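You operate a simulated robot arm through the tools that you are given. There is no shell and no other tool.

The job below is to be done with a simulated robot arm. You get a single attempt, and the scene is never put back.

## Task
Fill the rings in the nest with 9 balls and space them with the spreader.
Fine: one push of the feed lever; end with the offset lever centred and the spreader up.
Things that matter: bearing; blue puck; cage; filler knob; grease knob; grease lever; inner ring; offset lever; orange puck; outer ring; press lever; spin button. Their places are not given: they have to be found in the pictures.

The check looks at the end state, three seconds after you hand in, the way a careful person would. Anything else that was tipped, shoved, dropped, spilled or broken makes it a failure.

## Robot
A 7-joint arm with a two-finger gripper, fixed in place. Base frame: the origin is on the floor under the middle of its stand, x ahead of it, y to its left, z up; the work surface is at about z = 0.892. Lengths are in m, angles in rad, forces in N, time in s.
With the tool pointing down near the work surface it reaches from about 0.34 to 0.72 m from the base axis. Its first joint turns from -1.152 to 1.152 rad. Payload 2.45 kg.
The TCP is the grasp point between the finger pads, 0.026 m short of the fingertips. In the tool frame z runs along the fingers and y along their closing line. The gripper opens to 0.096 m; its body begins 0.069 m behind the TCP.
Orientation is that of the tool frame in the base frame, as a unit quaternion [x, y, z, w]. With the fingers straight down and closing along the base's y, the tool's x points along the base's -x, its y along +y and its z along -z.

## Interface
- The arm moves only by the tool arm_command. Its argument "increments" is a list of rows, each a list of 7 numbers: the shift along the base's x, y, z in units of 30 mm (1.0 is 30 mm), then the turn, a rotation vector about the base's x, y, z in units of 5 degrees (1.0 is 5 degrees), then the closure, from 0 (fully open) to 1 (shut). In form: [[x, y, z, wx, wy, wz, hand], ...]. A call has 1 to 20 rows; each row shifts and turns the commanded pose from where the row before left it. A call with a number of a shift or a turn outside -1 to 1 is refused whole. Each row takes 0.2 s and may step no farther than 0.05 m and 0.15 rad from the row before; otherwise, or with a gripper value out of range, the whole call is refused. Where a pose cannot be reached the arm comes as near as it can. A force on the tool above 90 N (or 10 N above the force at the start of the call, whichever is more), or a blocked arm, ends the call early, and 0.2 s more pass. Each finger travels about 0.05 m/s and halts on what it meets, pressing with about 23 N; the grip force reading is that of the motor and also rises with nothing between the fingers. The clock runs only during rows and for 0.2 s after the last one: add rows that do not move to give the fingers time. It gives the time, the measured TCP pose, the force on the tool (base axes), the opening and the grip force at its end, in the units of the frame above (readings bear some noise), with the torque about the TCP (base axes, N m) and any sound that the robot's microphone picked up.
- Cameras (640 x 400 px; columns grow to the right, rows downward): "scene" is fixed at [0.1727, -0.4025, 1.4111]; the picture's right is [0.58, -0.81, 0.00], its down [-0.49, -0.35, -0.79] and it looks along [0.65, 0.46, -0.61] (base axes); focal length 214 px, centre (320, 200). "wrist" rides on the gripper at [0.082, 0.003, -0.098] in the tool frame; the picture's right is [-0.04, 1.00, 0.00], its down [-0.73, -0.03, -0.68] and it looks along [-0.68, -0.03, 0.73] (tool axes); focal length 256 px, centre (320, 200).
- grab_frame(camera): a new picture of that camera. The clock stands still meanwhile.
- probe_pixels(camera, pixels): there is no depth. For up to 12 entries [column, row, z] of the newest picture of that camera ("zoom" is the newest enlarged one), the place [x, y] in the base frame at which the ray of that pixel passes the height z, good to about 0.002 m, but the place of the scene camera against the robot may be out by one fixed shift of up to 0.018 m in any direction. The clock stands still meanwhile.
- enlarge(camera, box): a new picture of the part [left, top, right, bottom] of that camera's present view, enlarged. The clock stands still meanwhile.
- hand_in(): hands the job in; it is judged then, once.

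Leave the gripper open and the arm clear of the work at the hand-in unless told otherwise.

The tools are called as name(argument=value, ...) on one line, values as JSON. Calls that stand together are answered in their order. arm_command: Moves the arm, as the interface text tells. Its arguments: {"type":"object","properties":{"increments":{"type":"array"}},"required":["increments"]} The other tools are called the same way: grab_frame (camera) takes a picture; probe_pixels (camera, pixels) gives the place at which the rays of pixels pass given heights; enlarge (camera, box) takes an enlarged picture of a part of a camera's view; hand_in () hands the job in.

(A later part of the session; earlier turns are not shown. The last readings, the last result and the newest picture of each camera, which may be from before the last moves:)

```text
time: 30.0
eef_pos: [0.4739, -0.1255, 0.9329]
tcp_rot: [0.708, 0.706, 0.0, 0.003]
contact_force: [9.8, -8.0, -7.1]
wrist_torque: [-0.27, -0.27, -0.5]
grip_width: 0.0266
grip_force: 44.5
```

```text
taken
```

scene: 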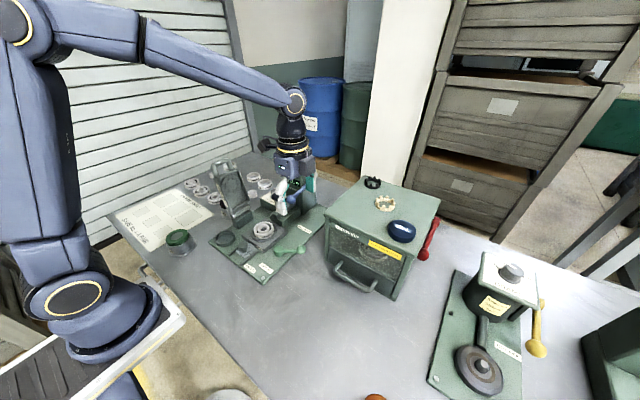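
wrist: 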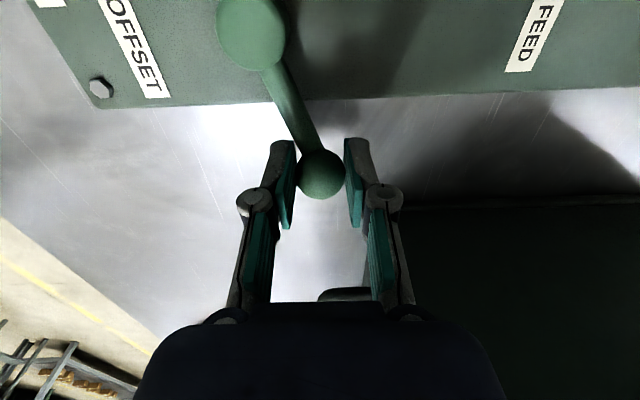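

The lever follows freely (≈10 N). I'll check the rings, then continue.

enlarge(camera="scene", box=[235, 210, 295, 255])

arm_command(increments=[[-0.1, -0.035, 0, 0, 0, 0, 1], [-0.1, -0.035, 0, 0, 0, 0, 1], [-0.1, -0.03, 0, 0, 0, 0, 1], [-0.1, -0.025, 0, 0, 0, 0, 1], [-0.105, -0.018, 0, 0, 0, 0, 1], [-0.105, -0.015, 0, 0, 0, 0, 1], [-0.105, -0.012, 0, 0, 0, 0, 1], [-0.105, -0.008, 0, 0, 0, 0, 1], [-0.105, 0, 0, 0, 0, 0, 1]])

grab_frame(camera="wrist")

enlarge(camera="scene", box=[235, 210, 315, 265])

```text
8.89 times, centred on (265, 232) of scene
```

zoom: 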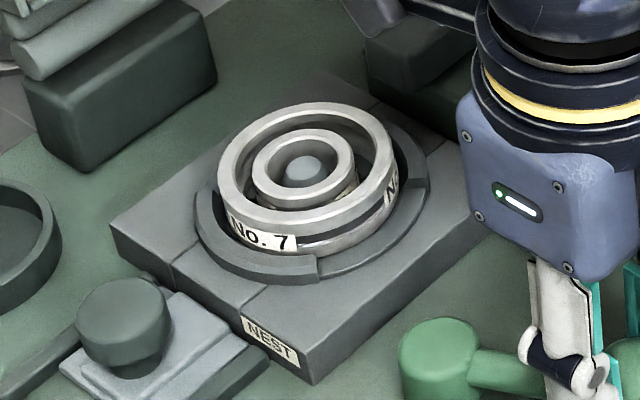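

```text
time: 32.0
eef_pos: [0.4464, -0.1303, 0.9329]
tcp_rot: [0.707, 0.707, 0.0, 0.002]
contact_force: [7.2, -3.2, 0.9]
wrist_torque: [0.06, -0.08, -0.5]
grip_width: 0.0265
grip_force: 45.2
```

```text
taken
```

wrist: 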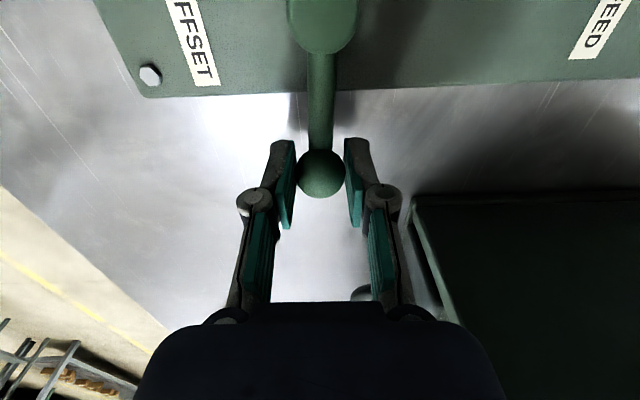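

```text
7.27 times, centred on (275, 238) of scene
```

zoom: 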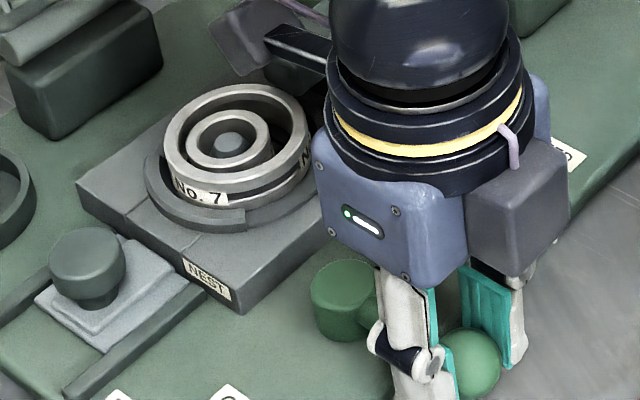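

The lever is now pointing straight sideways and the inner ring is starting to shift toward −x (gap opening at the chute side). I'll continue along the arc.

arm_command(increments=[[-0.105, 0.005, 0, 0, 0, 0, 1], [-0.105, 0.01, 0, 0, 0, 0, 1], [-0.105, 0.015, 0, 0, 0, 0, 1], [-0.1, 0.02, 0, 0, 0, 0, 1], [-0.1, 0.025, 0, 0, 0, 0, 1], [-0.1, 0.03, 0, 0, 0, 0, 1]])

grab_frame(camera="wrist")

enlarge(camera="scene", box=[235, 210, 315, 265])

```text
time: 33.4
eef_pos: [0.4284, -0.1279, 0.9309]
tcp_rot: [0.707, 0.707, -0.001, 0.002]
contact_force: [6.4, -3.4, 2.0]
wrist_torque: [-0.07, -0.12, -0.48]
grip_width: 0.0262
grip_force: 45.6
```

```text
taken
```

wrist: 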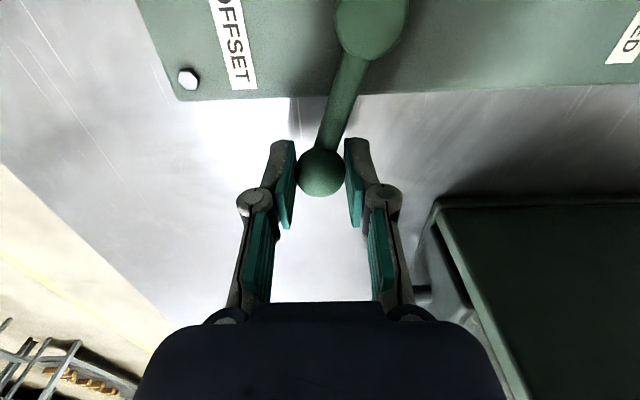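

```text
7.27 times, centred on (275, 238) of scene
```

zoom: 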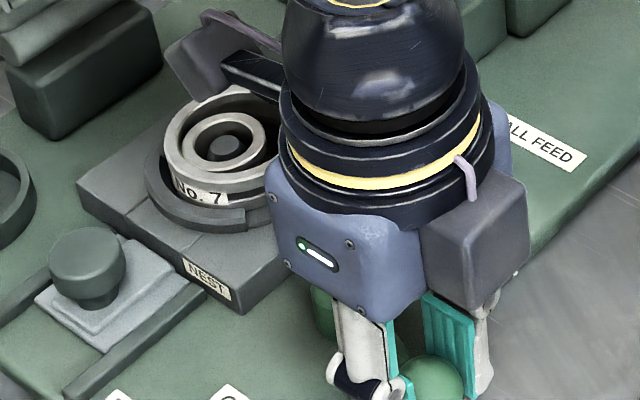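

The inner ring is moving further. Continuing with small steps and watching for a stop.

arm_command(increments=[[-0.1, 0.035, 0, 0, 0, 0, 1], [-0.1, 0.035, 0, 0, 0, 0, 1], [-0.1, 0.04, 0, 0, 0, 0, 1], [-0.1, 0.04, 0, 0, 0, 0, 1]])

arm_command(increments=[[-0.095, 0.045, 0, 0, 0, 0, 1], [-0.095, 0.05, 0, 0, 0, 0, 1]])

grab_frame(camera="wrist")

enlarge(camera="scene", box=[235, 210, 315, 265])

```text
time: 34.4
eef_pos: [0.4177, -0.1225, 0.9325]
tcp_rot: [0.708, 0.706, -0.001, 0.003]
contact_force: [18.5, -6.5, -16.0]
wrist_torque: [0.04, -0.92, -1.29]
grip_width: 0.0271
grip_force: 45.5
```

```text
time: 35.0
eef_pos: [0.4139, -0.1224, 0.9324]
tcp_rot: [0.707, 0.708, 0.0, 0.01]
contact_force: [35.6, -14.7, -40.6]
wrist_torque: [-0.55, -0.87, -1.22]
grip_width: 0.0275
grip_force: 45.4
```

```text
taken
```

wrist: 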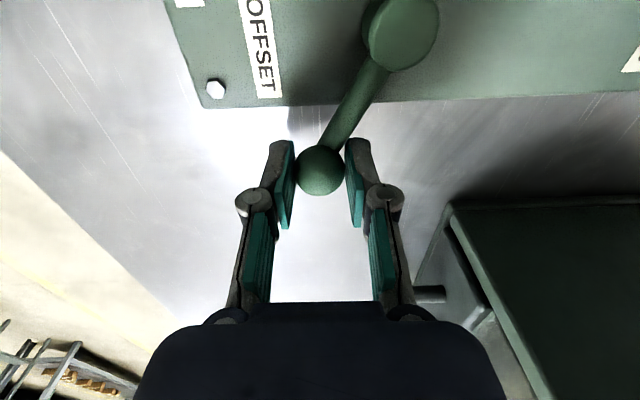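

```text
7.27 times, centred on (275, 238) of scene
```

zoom: 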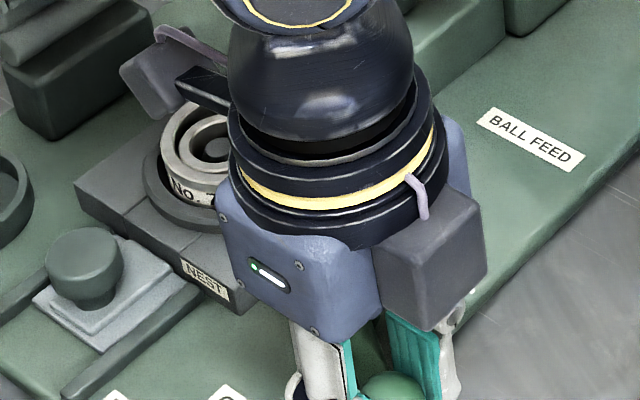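

Force has risen to ~35–40 N, so this is the end stop. I'll ease back slightly and open the fingers, then see whether the lever stays.

arm_command(increments=[[0.1, -0.05, 0, 0, 0, 0, 1], [0.0, 0, 0, 0, 0, 0, 1]])

arm_command(increments=[[0, 0, 0, 0, 0, 0, 0.5], [0, 0, 0, 0, 0, 0, 0.2], [0, 0, 0, 0, 0, 0, 0], [0, 0, 0, 0, 0, 0, 0], [0, 0, 0, 0, 0, 0, 0]])

grab_frame(camera="wrist")

```text
time: 35.6
eef_pos: [0.4149, -0.1242, 0.9315]
tcp_rot: [0.706, 0.708, -0.001, 0.005]
contact_force: [22.5, -7.5, -18.1]
wrist_torque: [-0.75, -0.65, -0.81]
grip_width: 0.0272
grip_force: 44.7
```

```text
time: 36.8
eef_pos: [0.4124, -0.122, 0.9312]
tcp_rot: [0.707, 0.707, 0.0, 0.001]
contact_force: [0.1, -1.0, -0.1]
wrist_torque: [0.01, -0.03, 0.01]
grip_width: 0.0957
grip_force: 0.1
```

```text
taken
```

wrist: 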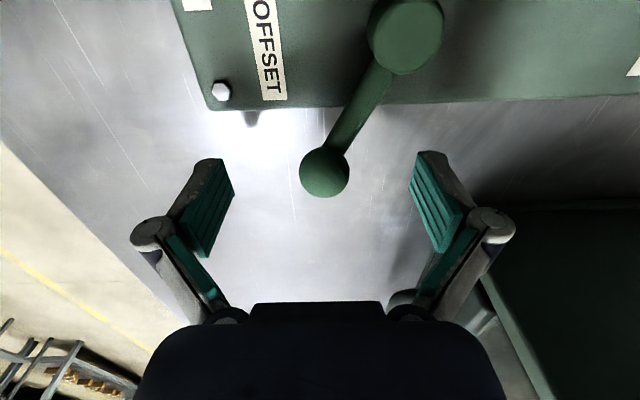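

The lever stays at its offset stop. I'll rise straight up and rotate the hand back to yaw 0, heading to a view point above the nest.

arm_command(increments=[[0, 0, 1, 0, 0, 0, 0], [0, 0, 1, 0, 0, 0, 0], [0, 0, 1, 0, 0, 0, 0], [0, 0, 1, 0, 0, 0, 0], [0, 0, 1, 0, 0, 0, 0], [0, 0, 1, 0, 0, 0, 0], [0, 0, 1, 0, 0, 0, 0]])

arm_command(increments=[[0.12, 0.2, 0, 0, 0, 1, 0], [0.12, 0.2, 0, 0, 0, 1, 0], [0.12, 0.2, 0, 0, 0, 1, 0], [0.12, 0.2, 0, 0, 0, 1, 0], [0.12, 0.2, 0, 0, 0, 1, 0], [0.12, 0.2, 0, 0, 0, 1, 0], [0.12, 0.2, 0, 0, 0, 1, 0], [0.12, 0.2, 0, 0, 0, 1, 0], [0.12, 0.2, 0, 0, 0, 1, 0], [0.12, 0.2, 0, 0, 0, 1, 0], [0.12, 0.2, 0, 0, 0, 1, 0], [0.12, 0.2, 0, 0, 0, 1, 0], [0.12, 0.2, 0, 0, 0, 1, 0], [0.12, 0.2, 0, 0, 0, 1, 0], [0.12, 0.2, 0, 0, 0, 1, 0], [0.12, 0.2, 0, 0, 0, 1, 0], [0.12, 0.2, 0, 0, 0, 1, 0], [0.12, 0.2, 0, 0, 0, 1, 0], [0, 0, 0, 0, 0, 0, 0]])

grab_frame(camera="wrist")

enlarge(camera="scene", box=[235, 170, 325, 265])

```text
time: 38.4
eef_pos: [0.4133, -0.1224, 1.1412]
tcp_rot: [0.707, 0.707, -0.001, 0.001]
contact_force: [0.5, 0.4, -1.0]
wrist_torque: [0.01, -0.01, -0.01]
grip_width: 0.0961
grip_force: 0.0
```

```text
time: 42.4
eef_pos: [0.4773, -0.0132, 1.142]
tcp_rot: [-0.001, 1.0, 0.001, 0.002]
contact_force: [-0.2, -0.6, 0.3]
wrist_torque: [-0.03, 0.02, 0.02]
grip_width: 0.0959
grip_force: 0.1
```

```text
taken
```

wrist: 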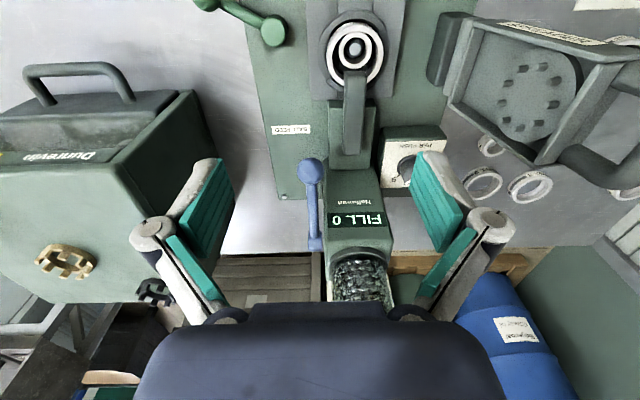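

```text
4.21 times, centred on (280, 218) of scene
```

zoom: 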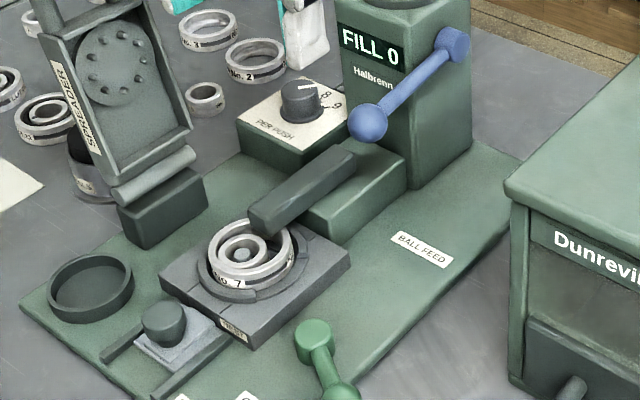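

The offset worked: the inner ring sits toward −x and the chute slid out over the open gap. I'll enlarge the nest and the feed lever.

enlarge(camera="wrist", box=[290, 0, 450, 100])

enlarge(camera="wrist", box=[280, 130, 420, 270])

probe_pixels(camera="wrist", pixels=[[311, 171, 1.03], [311, 171, 1.01], [314, 243, 1.03], [314, 243, 1.05]])

```text
4.00 times, centred on (370, 50) of wrist
```

zoom: 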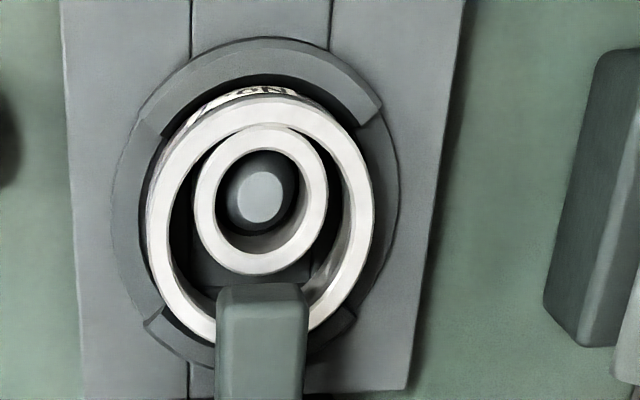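

```text
2.86 times, centred on (350, 200) of wrist
```

zoom: 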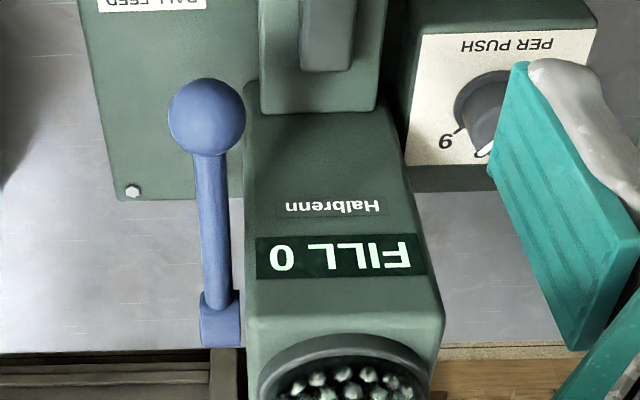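

```text
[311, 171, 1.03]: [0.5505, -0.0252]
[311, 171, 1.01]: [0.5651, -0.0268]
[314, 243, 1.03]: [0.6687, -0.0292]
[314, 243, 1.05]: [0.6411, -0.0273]
```

Rings are clearly offset with the chute over the gap; feed lever ball ≈ (0.559, −0.026, 1.018), radius ≈ 14.5 mm. I'll close the fingers, tilt the hand 25° so fingertips point down-forward (keeping the hand body away from the tower), and position the tips just above the ball.

arm_command(increments=[[0.2, -0.09, 0, 0, -1, 0, 1], [0.3, -0.09, 0, 0, -1, 0, 1], [0.4, -0.09, 0, 0, -1, 0, 1], [0.5, -0.09, 0, 0, -1, 0, 1], [0.5, -0.1, 0, 0, -1, 0, 1], [0.45, 0, -0.5, 0, 0, 0, 1], [0, 0, -0.8, 0, 0, 0, 1], [0, 0, -0.6, 0, 0, 0, 1], [0, 0, 0, 0, 0, 0, 1]])

grab_frame(camera="wrist")

enlarge(camera="scene", box=[240, 120, 340, 220])

```text
time: 44.4
eef_pos: [0.5476, -0.0274, 1.0844]
tcp_rot: [-0.001, 0.976, 0.0, 0.218]
contact_force: [-0.1, 0.0, -0.1]
wrist_torque: [-0.02, 0.03, 0.04]
grip_width: 0.0
grip_force: 23.1
```

```text
taken
```

wrist: 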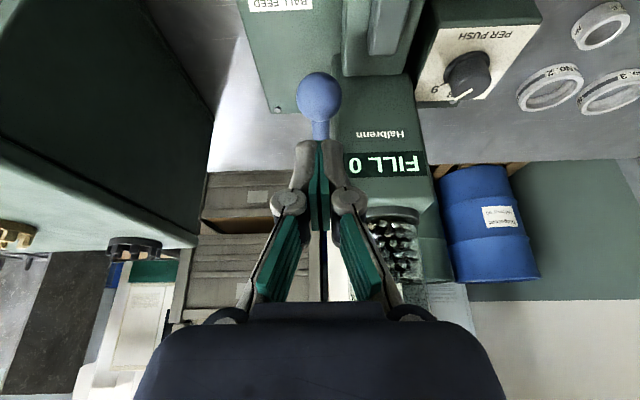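

```text
4.00 times, centred on (290, 170) of scene
```

zoom: 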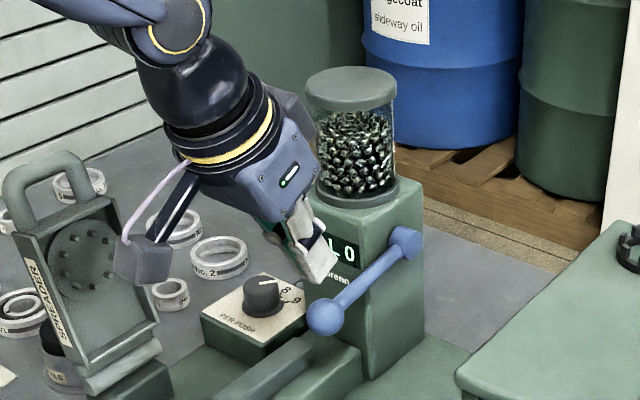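

The tilt geometry checks out: ball projected at row 99 as expected. I'll shift back 5 mm and come down gently until just about touching the ball's top.

arm_command(increments=[[-0.17, 0, -0.3, 0, 0, 0, 1], [0, 0, -0.3, 0, 0, 0, 1], [0, 0, -0.3, 0, 0, 0, 1], [0, 0, 0, 0, 0, 0, 1]])

grab_frame(camera="wrist")

enlarge(camera="scene", box=[260, 140, 340, 220])

```text
time: 45.4
eef_pos: [0.5429, -0.0282, 1.0581]
tcp_rot: [0.001, 0.976, 0.0, 0.217]
contact_force: [0.3, 0.7, 0.8]
wrist_torque: [0.0, 0.01, 0.02]
grip_width: 0.0004
grip_force: 23.2
```

```text
taken
```

wrist: 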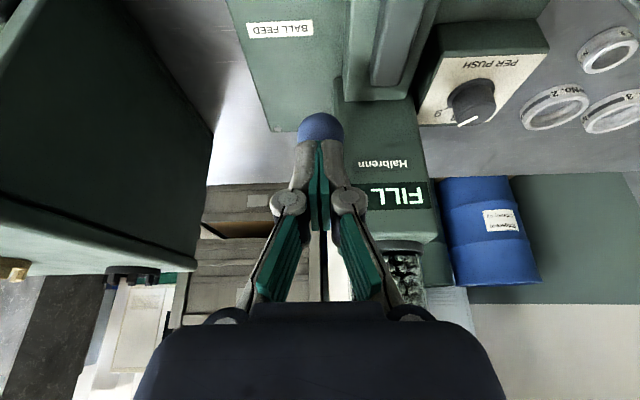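

```text
5.00 times, centred on (300, 180) of scene
```

zoom: 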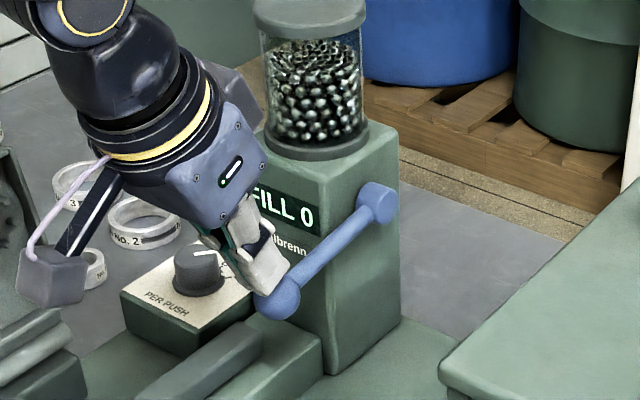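

Tips are just at the ball, no contact force yet. I'll push down 8 mm and read the force.

arm_command(increments=[[0, 0, -0.13, 0, 0, 0, 1], [0.03, 0, -0.13, 0, 0, 0, 1], [0, 0, 0, 0, 0, 0, 1]])

grab_frame(camera="wrist")

enlarge(camera="scene", box=[260, 140, 340, 220])

```text
time: 46.2
eef_pos: [0.5438, -0.0273, 1.0493]
tcp_rot: [0.0, 0.976, 0.001, 0.218]
contact_force: [-1.1, -0.3, 0.5]
wrist_torque: [0.02, -0.01, 0.01]
grip_width: 0.0
grip_force: 22.8
```

```text
taken
```

wrist: 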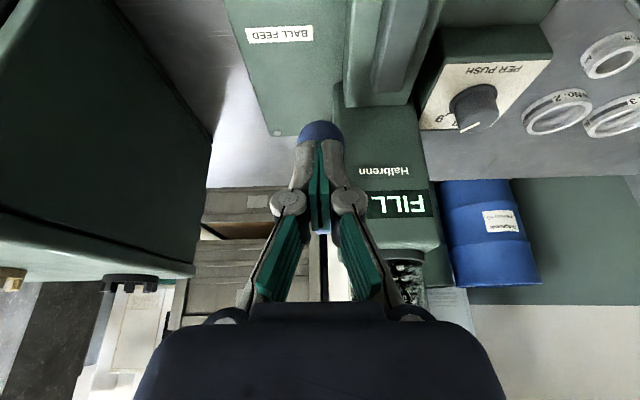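

```text
5.00 times, centred on (300, 180) of scene
```

zoom: 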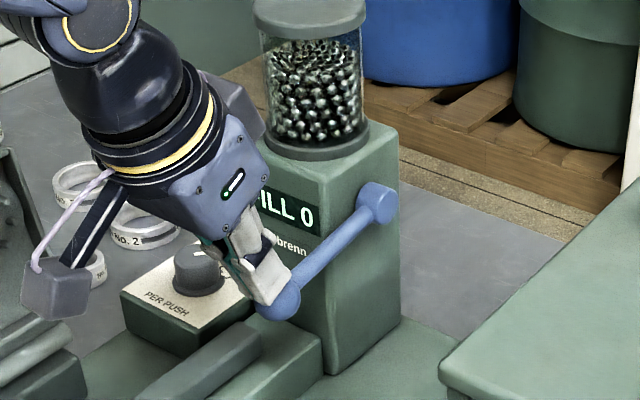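

No force yet — contact should be within a few mm. I'll push another 6 mm.

arm_command(increments=[[0, 0, -0.1, 0, 0, 0, 1], [0.03, 0, -0.1, 0, 0, 0, 1], [0, 0, 0, 0, 0, 0, 1]])

grab_frame(camera="wrist")

enlarge(camera="scene", box=[270, 150, 330, 210])

```text
time: 47.0
eef_pos: [0.544, -0.0282, 1.0436]
tcp_rot: [0.0, 0.976, 0.001, 0.218]
contact_force: [-1.2, 0.6, 0.2]
wrist_torque: [0.01, 0.0, 0.05]
grip_width: 0.0001
grip_force: 22.8
```

```text
taken
```

wrist: 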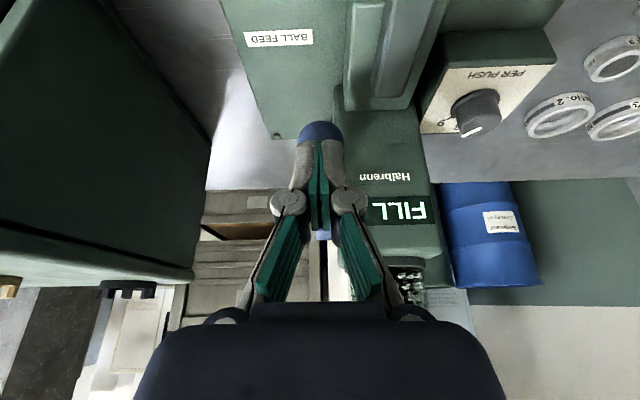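

```text
6.67 times, centred on (300, 180) of scene
```

zoom: 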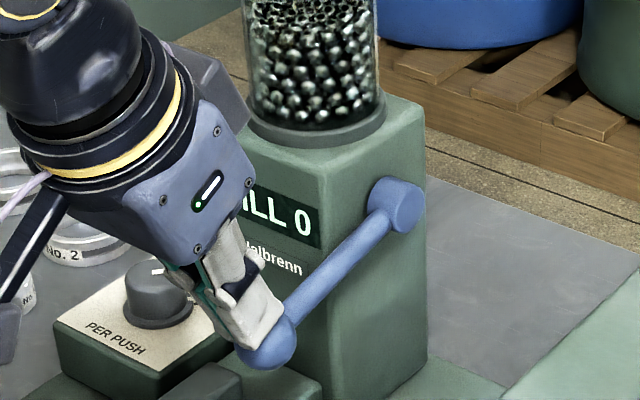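

The lever moves with almost no force (ball dropped ~7 mm with the tip). I'll keep pushing along its arc by 10° and check display and force.

arm_command(increments=[[0.08, 0, -0.3, 0, 0, 0, 1], [0.11, 0, -0.29, 0, 0, 0, 1], [0, 0, 0, 0, 0, 0, 1]])

enlarge(camera="scene", box=[240, 150, 340, 250])

grab_frame(camera="wrist")

```text
time: 47.8
eef_pos: [0.5504, -0.0266, 1.0269]
tcp_rot: [0.0, 0.976, 0.0, 0.219]
contact_force: [-1.4, 0.7, 1.3]
wrist_torque: [0.02, 0.03, 0.0]
grip_width: 0.006
grip_force: 29.0
```

```text
4.00 times, centred on (290, 200) of scene
```

zoom: 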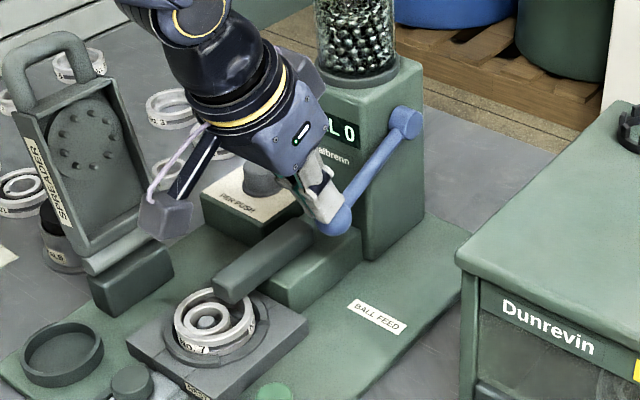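

```text
taken
```

wrist: 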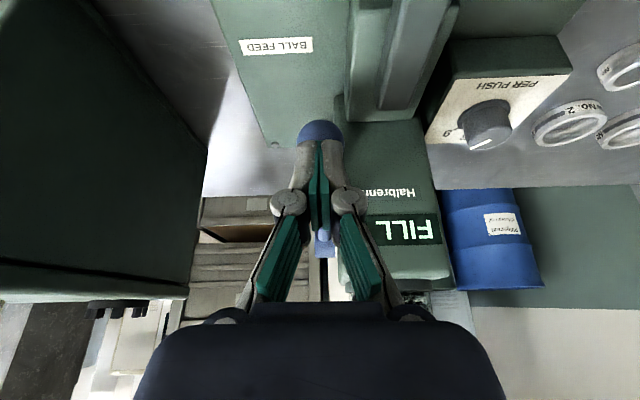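

The finger opening reads 6 mm, so something has wedged between the tips. I'll look closely before continuing.

enlarge(camera="wrist", box=[270, 100, 370, 280])

enlarge(camera="scene", box=[280, 165, 330, 215])

```text
2.22 times, centred on (320, 190) of wrist
```

zoom: 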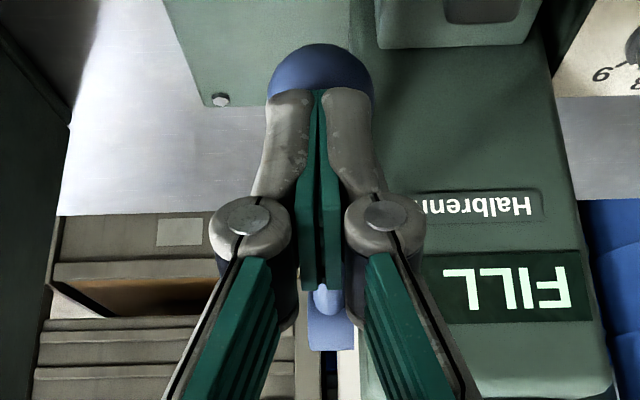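

```text
8.00 times, centred on (305, 190) of scene
```

zoom: 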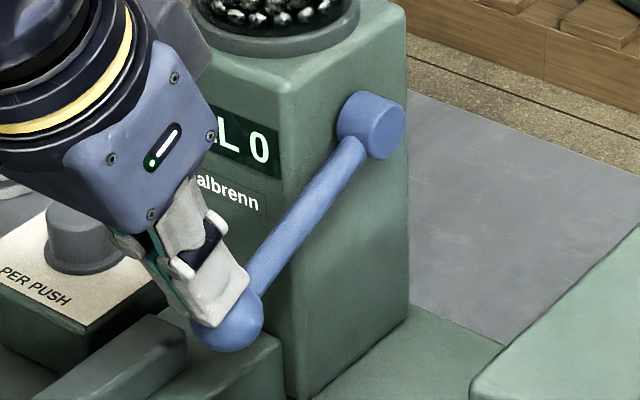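

The tips are still closed on top of the ball; only the pads rocked slightly. I'll keep pushing along the arc another 10°.

arm_command(increments=[[0.13, 0, -0.28, 0, 0, 0, 1], [0.15, 0, -0.27, 0, 0, 0, 1], [0, 0, 0, 0, 0, 0, 1]])

enlarge(camera="scene", box=[250, 160, 330, 250])

grab_frame(camera="wrist")

```text
time: 48.6
eef_pos: [0.5589, -0.0277, 1.009]
tcp_rot: [0.0, 0.976, -0.001, 0.218]
contact_force: [-4.4, 0.5, 3.8]
wrist_torque: [-0.01, 0.08, -0.03]
grip_width: 0.0
grip_force: 28.5
```

```text
4.44 times, centred on (290, 205) of scene
```

zoom: 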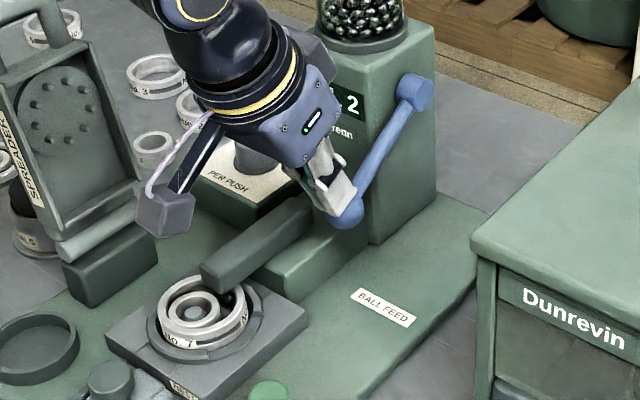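

```text
taken
```

wrist: 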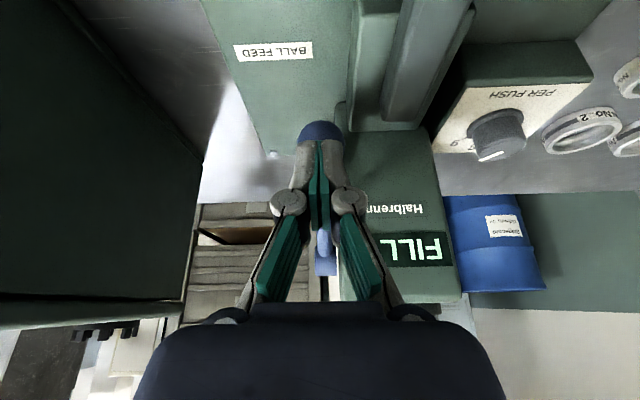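

The display now shows 2: the feed has started. I'll hold the lever here and let time pass, watching the count.

arm_command(increments=[[0, 0, 0, 0, 0, 0, 1], [0, 0, 0, 0, 0, 0, 1], [0, 0, 0, 0, 0, 0, 1]])

enlarge(camera="scene", box=[250, 160, 330, 250])

```text
time: 49.4
eef_pos: [0.5588, -0.0275, 1.0105]
tcp_rot: [0.0, 0.976, 0.0, 0.218]
contact_force: [-3.8, 0.0, 2.9]
wrist_torque: [0.03, 0.06, 0.02]
grip_width: 0.0
grip_force: 29.0
```

```text
4.44 times, centred on (290, 205) of scene
```

zoom: 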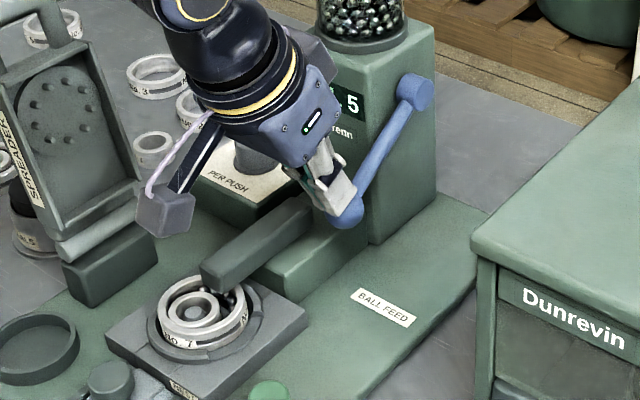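

Now it reads 5 and balls are dropping into the ring. I'll keep holding.

arm_command(increments=[[0, 0, 0, 0, 0, 0, 1], [0, 0, 0, 0, 0, 0, 1], [0, 0, 0, 0, 0, 0, 1], [0, 0, 0, 0, 0, 0, 1], [0, 0, 0, 0, 0, 0, 1], [0, 0, 0, 0, 0, 0, 1], [0, 0, 0, 0, 0, 0, 1], [0, 0, 0, 0, 0, 0, 1]])

enlarge(camera="scene", box=[250, 160, 330, 250])

grab_frame(camera="wrist")

```text
time: 51.2
eef_pos: [0.5579, -0.0279, 1.0099]
tcp_rot: [-0.001, 0.976, 0.001, 0.218]
contact_force: [-2.8, -1.1, 3.8]
wrist_torque: [0.0, 0.01, -0.03]
grip_width: 0.0
grip_force: 28.6
```

```text
4.44 times, centred on (290, 205) of scene
```

zoom: 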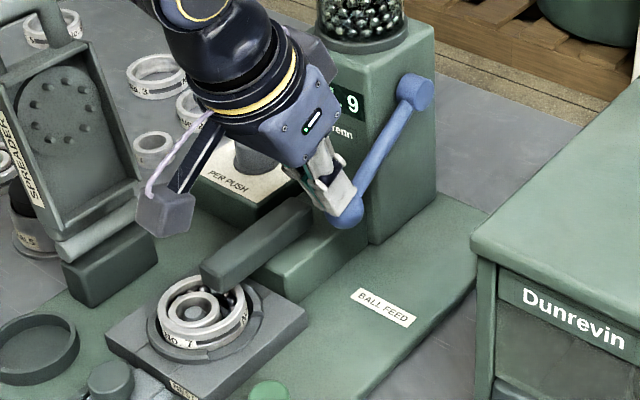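

```text
taken
```

wrist: 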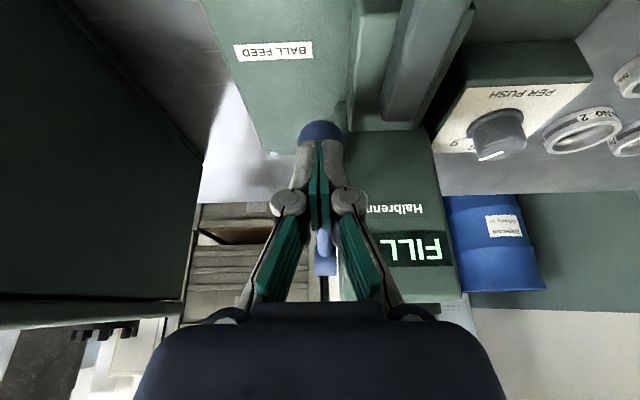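

The counter reads 9. I'll back off slowly along the same arc so the lever returns without bouncing.

arm_command(increments=[[-0.15, 0, 0.27, 0, 0, 0, 1], [-0.13, 0, 0.28, 0, 0, 0, 1], [-0.11, 0, 0.29, 0, 0, 0, 1], [-0.08, 0, 0.3, 0, 0, 0, 1], [-0.05, 0, 0.3, 0, 0, 0, 1], [-0.05, 0, 0.3, 0, 0, 0, 1], [-0.05, 0, 0.3, 0, 0, 0, 1], [-0.05, 0, 0.5, 0, 0, 0, 1], [0, 0, 0.8, 0, 0, 0, 1], [0, 0, 0, 0, 0, 0, 1]])

enlarge(camera="scene", box=[240, 150, 330, 250])

grab_frame(camera="wrist")

```text
time: 53.4
eef_pos: [0.5389, -0.0272, 1.1083]
tcp_rot: [-0.001, 0.976, 0.0, 0.219]
contact_force: [0.3, 0.6, -0.7]
wrist_torque: [0.0, 0.02, -0.01]
grip_width: 0.0
grip_force: 28.6
```

```text
4.00 times, centred on (285, 200) of scene
```

zoom: 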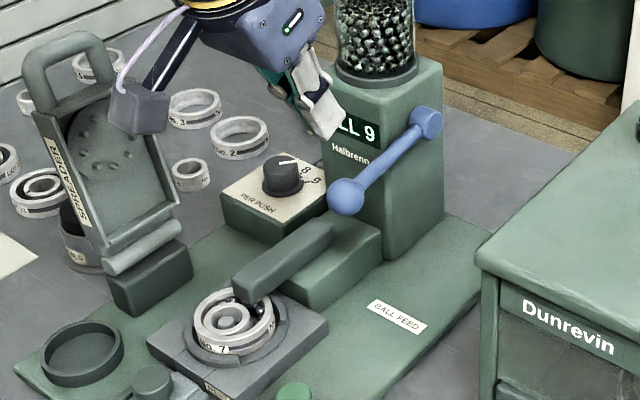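

```text
taken
```

wrist: 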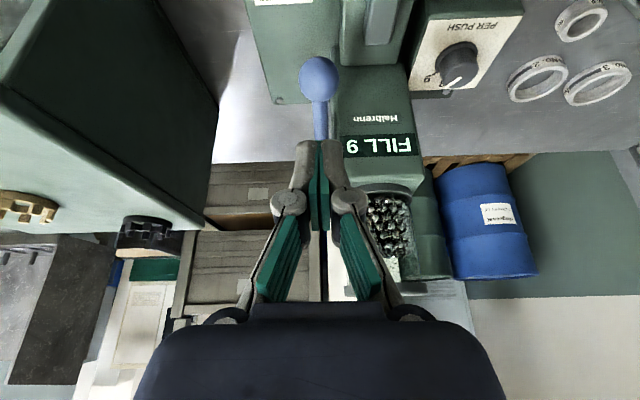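

FILL 9 and the lever is back up. I'll level the hand, open it, and move back to view the nest.

arm_command(increments=[[-0.4, 0.1, 0.3, 0, 1, 0, 0.5], [-0.4, 0.1, 0.3, 0, 1, 0, 0], [-0.4, 0.1, 0.3, 0, 1, 0, 0], [-0.4, 0.1, 0.2, 0, 1, 0, 0], [-0.4, 0.07, 0, 0, 1, 0, 0], [0, 0, 0, 0, 0, 0, 0]])

grab_frame(camera="wrist")

enlarge(camera="wrist", box=[290, 0, 450, 100])

```text
time: 54.8
eef_pos: [0.479, -0.0147, 1.1429]
tcp_rot: [0.0, 1.0, 0.0, 0.0]
contact_force: [0.8, -0.1, 0.9]
wrist_torque: [-0.06, -0.01, 0.02]
grip_width: 0.096
grip_force: 0.2
```

```text
taken
```

wrist: 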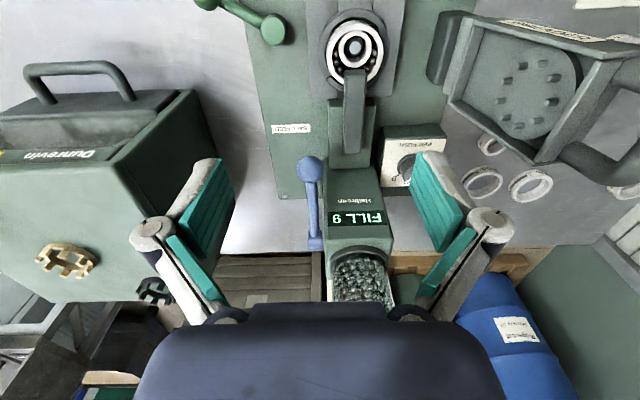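

```text
4.00 times, centred on (370, 50) of wrist
```

zoom: 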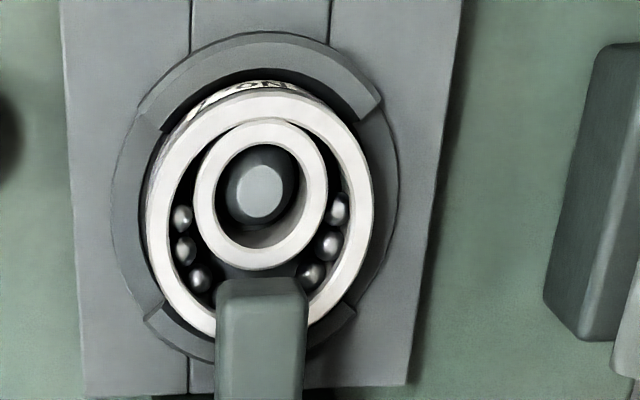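

Balls are in the crescent (3 left, 3 right, 3 under the chute). Now I'll bring the offset lever back: move over its ball at about (0.413, −0.122) with yaw −90 and descend.

arm_command(increments=[[-0.1217, -0.199, 0, 0, 0, -1, 0], [-0.1217, -0.199, 0, 0, 0, -1, 0], [-0.1217, -0.199, 0, 0, 0, -1, 0], [-0.1217, -0.199, 0, 0, 0, -1, 0], [-0.1217, -0.199, 0, 0, 0, -1, 0], [-0.1217, -0.199, 0, 0, 0, -1, 0], [-0.1217, -0.199, 0, 0, 0, -1, 0], [-0.1217, -0.199, 0, 0, 0, -1, 0], [-0.1217, -0.199, 0, 0, 0, -1, 0], [-0.1217, -0.199, 0, 0, 0, -1, 0], [-0.1217, -0.199, 0, 0, 0, -1, 0], [-0.1217, -0.199, 0, 0, 0, -1, 0], [-0.1217, -0.199, 0, 0, 0, -1, 0], [-0.1217, -0.199, 0, 0, 0, -1, 0], [-0.1217, -0.199, 0, 0, 0, -1, 0], [-0.1217, -0.199, 0, 0, 0, -1, 0], [-0.1217, -0.199, 0, 0, 0, -1, 0], [-0.1217, -0.199, 0, 0, 0, -1, 0], [0, 0, 0, 0, 0, 0, 0]])

arm_command(increments=[[0, 0, -1, 0, 0, 0, 0], [0, 0, -1, 0, 0, 0, 0], [0, 0, -1, 0, 0, 0, 0], [0, 0, -1, 0, 0, 0, 0], [0, 0, -1, 0, 0, 0, 0], [0, 0, 0, 0, 0, 0, 0]])

grab_frame(camera="wrist")

```text
time: 58.8
eef_pos: [0.4117, -0.1218, 1.1419]
tcp_rot: [0.707, 0.707, 0.0, 0.002]
contact_force: [0.5, 0.5, -1.1]
wrist_torque: [0.02, -0.02, -0.01]
grip_width: 0.0962
grip_force: 0.0
```

```text
time: 60.2
eef_pos: [0.4116, -0.121, 0.9939]
tcp_rot: [0.707, 0.707, -0.002, 0.002]
contact_force: [0.0, -0.3, 0.3]
wrist_torque: [0.01, 0.03, 0.0]
grip_width: 0.0959
grip_force: 0.0
```

```text
taken
```

wrist: 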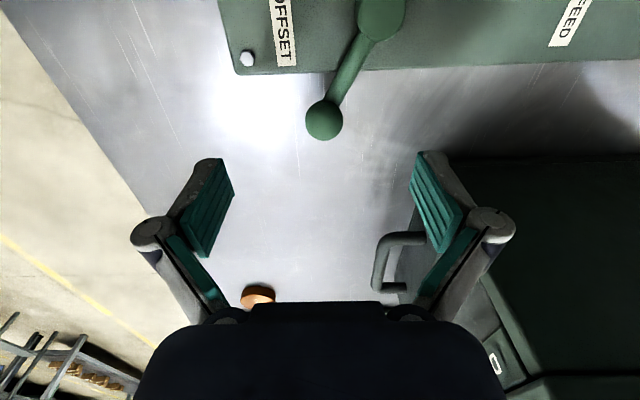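

Ball centred at (324,120). Descend to z≈0.931 and close on the ball.

arm_command(increments=[[0.05, 0, -1, 0, 0, 0, 0], [0, 0, -1, 0, 0, 0, 0], [0, 0, -0.08, 0, 0, 0, 0], [0, 0, 0, 0, 0, 0, 0.5], [0, 0, 0, 0, 0, 0, 0.8], [0, 0, 0, 0, 0, 0, 1], [0, 0, 0, 0, 0, 0, 1], [0, 0, 0, 0, 0, 0, 1], [0, 0, 0, 0, 0, 0, 1]])

grab_frame(camera="wrist")

```text
time: 62.2
eef_pos: [0.4155, -0.1216, 0.9312]
tcp_rot: [0.708, 0.706, 0.001, 0.004]
contact_force: [15.4, -1.6, -2.8]
wrist_torque: [-0.14, -0.69, -0.87]
grip_width: 0.0282
grip_force: 44.9
```

```text
taken
```

wrist: 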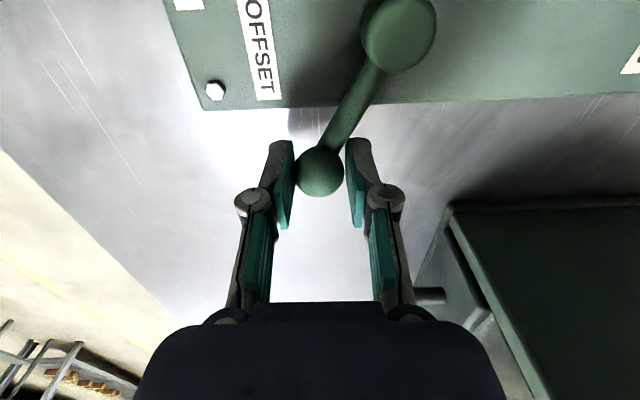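

Gripped. I'll retrace the arc back toward the start position at the same slow speed, first to the halfway point.

arm_command(increments=[[0.1, -0.045, 0, 0, 0, 0, 1], [0.1, -0.04, 0, 0, 0, 0, 1], [0.1, -0.035, 0, 0, 0, 0, 1], [0.1, -0.035, 0, 0, 0, 0, 1], [0.1, -0.03, 0, 0, 0, 0, 1], [0.1, -0.025, 0, 0, 0, 0, 1], [0.1, -0.02, 0, 0, 0, 0, 1], [0.105, -0.015, 0, 0, 0, 0, 1], [0.105, -0.01, 0, 0, 0, 0, 1], [0.105, -0.005, 0, 0, 0, 0, 1]])

enlarge(camera="scene", box=[235, 210, 315, 265])

grab_frame(camera="wrist")

```text
time: 64.4
eef_pos: [0.4432, -0.1284, 0.9292]
tcp_rot: [0.707, 0.707, 0.0, 0.001]
contact_force: [-8.5, -4.2, -13.9]
wrist_torque: [0.0, 0.12, 0.49]
grip_width: 0.0262
grip_force: 44.7
```

```text
7.27 times, centred on (275, 238) of scene
```

zoom: 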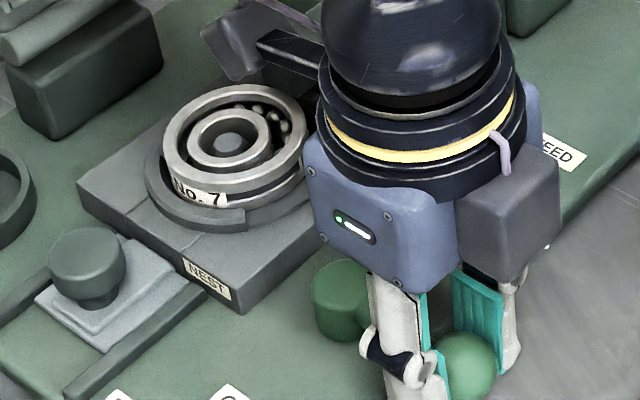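

```text
taken
```

wrist: 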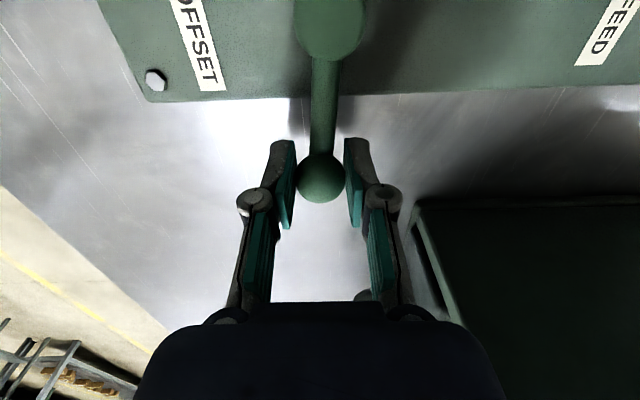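

Halfway, balls still in the ring. Continuing the arc.

arm_command(increments=[[0.105, 0.004, 0, 0, 0, 0, 1], [0.105, 0.008, 0, 0, 0, 0, 1], [0.105, 0.012, 0, 0, 0, 0, 1], [0.105, 0.015, 0, 0, 0, 0, 1], [0.105, 0.018, 0, 0, 0, 0, 1], [0.1, 0.025, 0, 0, 0, 0, 1], [0.1, 0.03, 0, 0, 0, 0, 1], [0.1, 0.035, 0, 0, 0, 0, 1], [0.1, 0.035, 0, 0, 0, 0, 1]])

enlarge(camera="scene", box=[235, 210, 315, 265])

grab_frame(camera="wrist")

```text
time: 66.4
eef_pos: [0.4706, -0.1226, 0.9298]
tcp_rot: [0.707, 0.707, -0.001, 0.002]
contact_force: [-7.3, -3.7, -2.8]
wrist_torque: [0.04, 0.13, 0.47]
grip_width: 0.0264
grip_force: 45.2
```

```text
7.27 times, centred on (275, 238) of scene
```

zoom: 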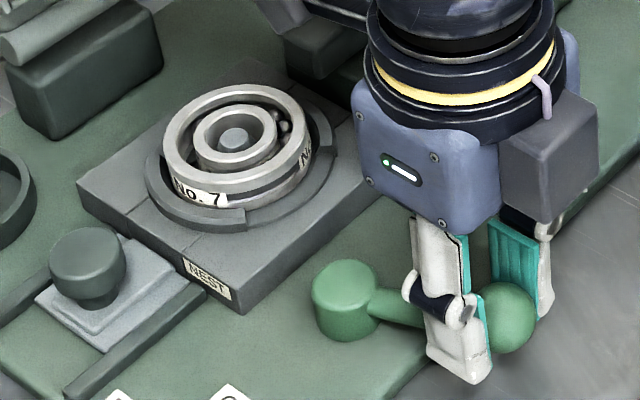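

```text
taken
```

wrist: 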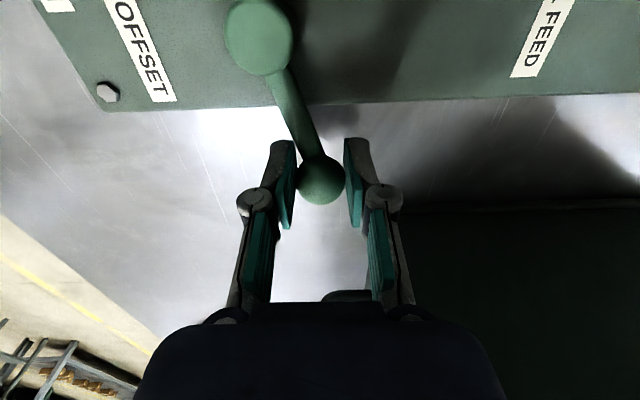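

Nearly home. Four more small steps, watching for the stop.

arm_command(increments=[[0.1, 0.045, 0, 0, 0, 0, 1], [0.095, 0.05, 0, 0, 0, 0, 1], [0.095, 0.05, 0, 0, 0, 0, 1], [0.095, 0.055, 0, 0, 0, 0, 1]])

grab_frame(camera="wrist")

```text
time: 67.4
eef_pos: [0.4824, -0.1205, 0.9304]
tcp_rot: [0.707, 0.707, -0.003, 0.002]
contact_force: [-15.6, -23.1, -0.3]
wrist_torque: [-0.06, 1.1, 1.67]
grip_width: 0.029
grip_force: 45.3
```

```text
taken
```

wrist: 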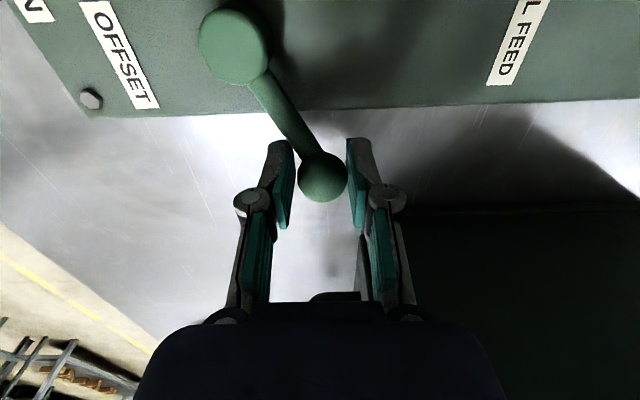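

Force rose to ~28 N and the picture matches the original grip position, so it's at the home (centred) stop. One tiny extra nudge, then release.

arm_command(increments=[[0.05, 0.03, 0, 0, 0, 0, 1], [0, 0, 0, 0, 0, 0, 1]])

arm_command(increments=[[-0.05, -0.03, 0, 0, 0, 0, 0.6], [0, 0, 0, 0, 0, 0, 0.3], [0, 0, 0, 0, 0, 0, 0], [0, 0, 0, 0, 0, 0, 0], [0, 0, 0, 0, 0, 0, 0], [0, 0, 0, 0, 0, 0, 0]])

grab_frame(camera="wrist")

```text
time: 68.0
eef_pos: [0.484, -0.1193, 0.93]
tcp_rot: [0.706, 0.708, -0.003, 0.002]
contact_force: [-16.4, -26.5, -8.8]
wrist_torque: [-0.84, 0.57, 1.44]
grip_width: 0.0294
grip_force: 44.9
```

```text
time: 69.4
eef_pos: [0.4841, -0.1174, 0.9303]
tcp_rot: [0.707, 0.707, 0.0, 0.002]
contact_force: [1.0, -0.5, -0.5]
wrist_torque: [-0.01, 0.03, 0.02]
grip_width: 0.0959
grip_force: 0.2
```

```text
taken
```

wrist: 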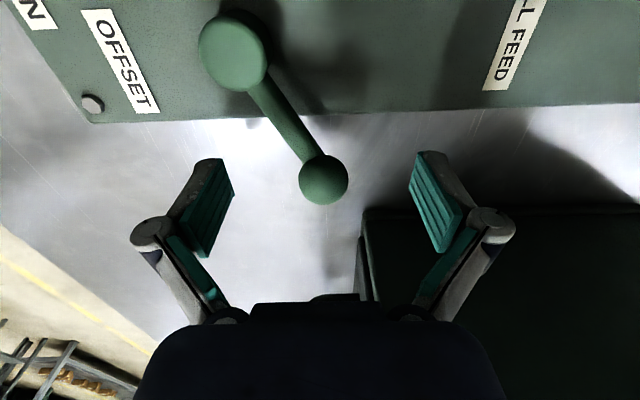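

Lever released at its home position. I'll lift straight up, turn back to yaw 0, and view the nest and the spreader.

arm_command(increments=[[0, 0, 1, 0, 0, 0, 0], [0, 0, 1, 0, 0, 0, 0], [0, 0, 1, 0, 0, 0, 0], [0, 0, 1, 0, 0, 0, 0], [0, 0, 1, 0, 0, 0, 0], [0, 0, 1, 0, 0, 0, 0], [0, 0, 1, 0, 0, 0, 0], [0, 0, 1, 0, 0, 0, 0], [0, 0, 1, 0, 0, 0, 0]])

arm_command(increments=[[-0.1185, 0.309, 0, 0, 0, 1, 0], [-0.1185, 0.309, 0, 0, 0, 1, 0], [-0.1185, 0.309, 0, 0, 0, 1, 0], [-0.1185, 0.309, 0, 0, 0, 1, 0], [-0.1185, 0.309, 0, 0, 0, 1, 0], [-0.1185, 0.309, 0, 0, 0, 1, 0], [-0.1185, 0.309, 0, 0, 0, 1, 0], [-0.1185, 0.309, 0, 0, 0, 1, 0], [-0.1185, 0.309, 0, 0, 0, 1, 0], [-0.1185, 0.309, 0, 0, 0, 1, 0], [-0.1185, 0.309, 0, 0, 0, 1, 0], [-0.1185, 0.309, 0, 0, 0, 1, 0], [-0.1185, 0.309, 0, 0, 0, 1, 0], [-0.1185, 0.309, 0, 0, 0, 1, 0], [-0.1185, 0.309, 0, 0, 0, 1, 0], [-0.1185, 0.309, 0, 0, 0, 1, 0], [-0.1185, 0.309, 0, 0, 0, 1, 0], [-0.1185, 0.309, 0, 0, 0, 1, 0], [0, 0, 0, 0, 0, 0, 0]])

grab_frame(camera="wrist")

enlarge(camera="scene", box=[190, 140, 320, 270])

```text
time: 71.4
eef_pos: [0.4824, -0.1175, 1.2011]
tcp_rot: [0.707, 0.707, -0.001, 0.001]
contact_force: [-0.2, 0.5, 0.9]
wrist_torque: [-0.02, -0.02, -0.01]
grip_width: 0.0959
grip_force: 0.1
```

```text
time: 75.4
eef_pos: [0.4183, 0.049, 1.2007]
tcp_rot: [-0.001, 1.0, 0.0, 0.002]
contact_force: [-0.1, -0.1, -1.4]
wrist_torque: [-0.02, -0.04, 0.0]
grip_width: 0.0959
grip_force: 0.1
```

```text
taken
```

wrist: 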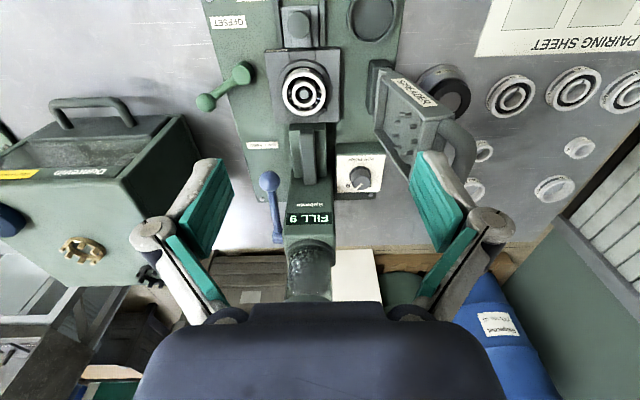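

```text
3.08 times, centred on (255, 205) of scene
```

zoom: 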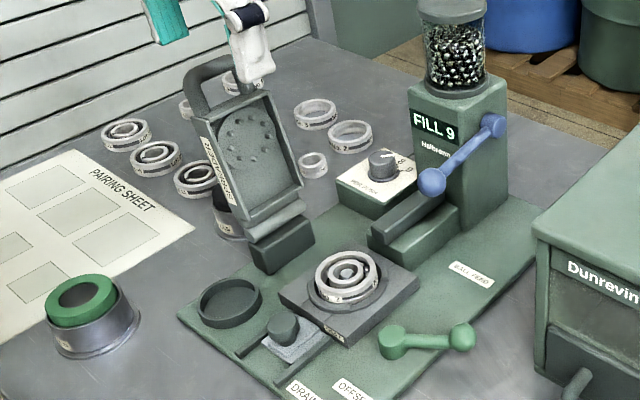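

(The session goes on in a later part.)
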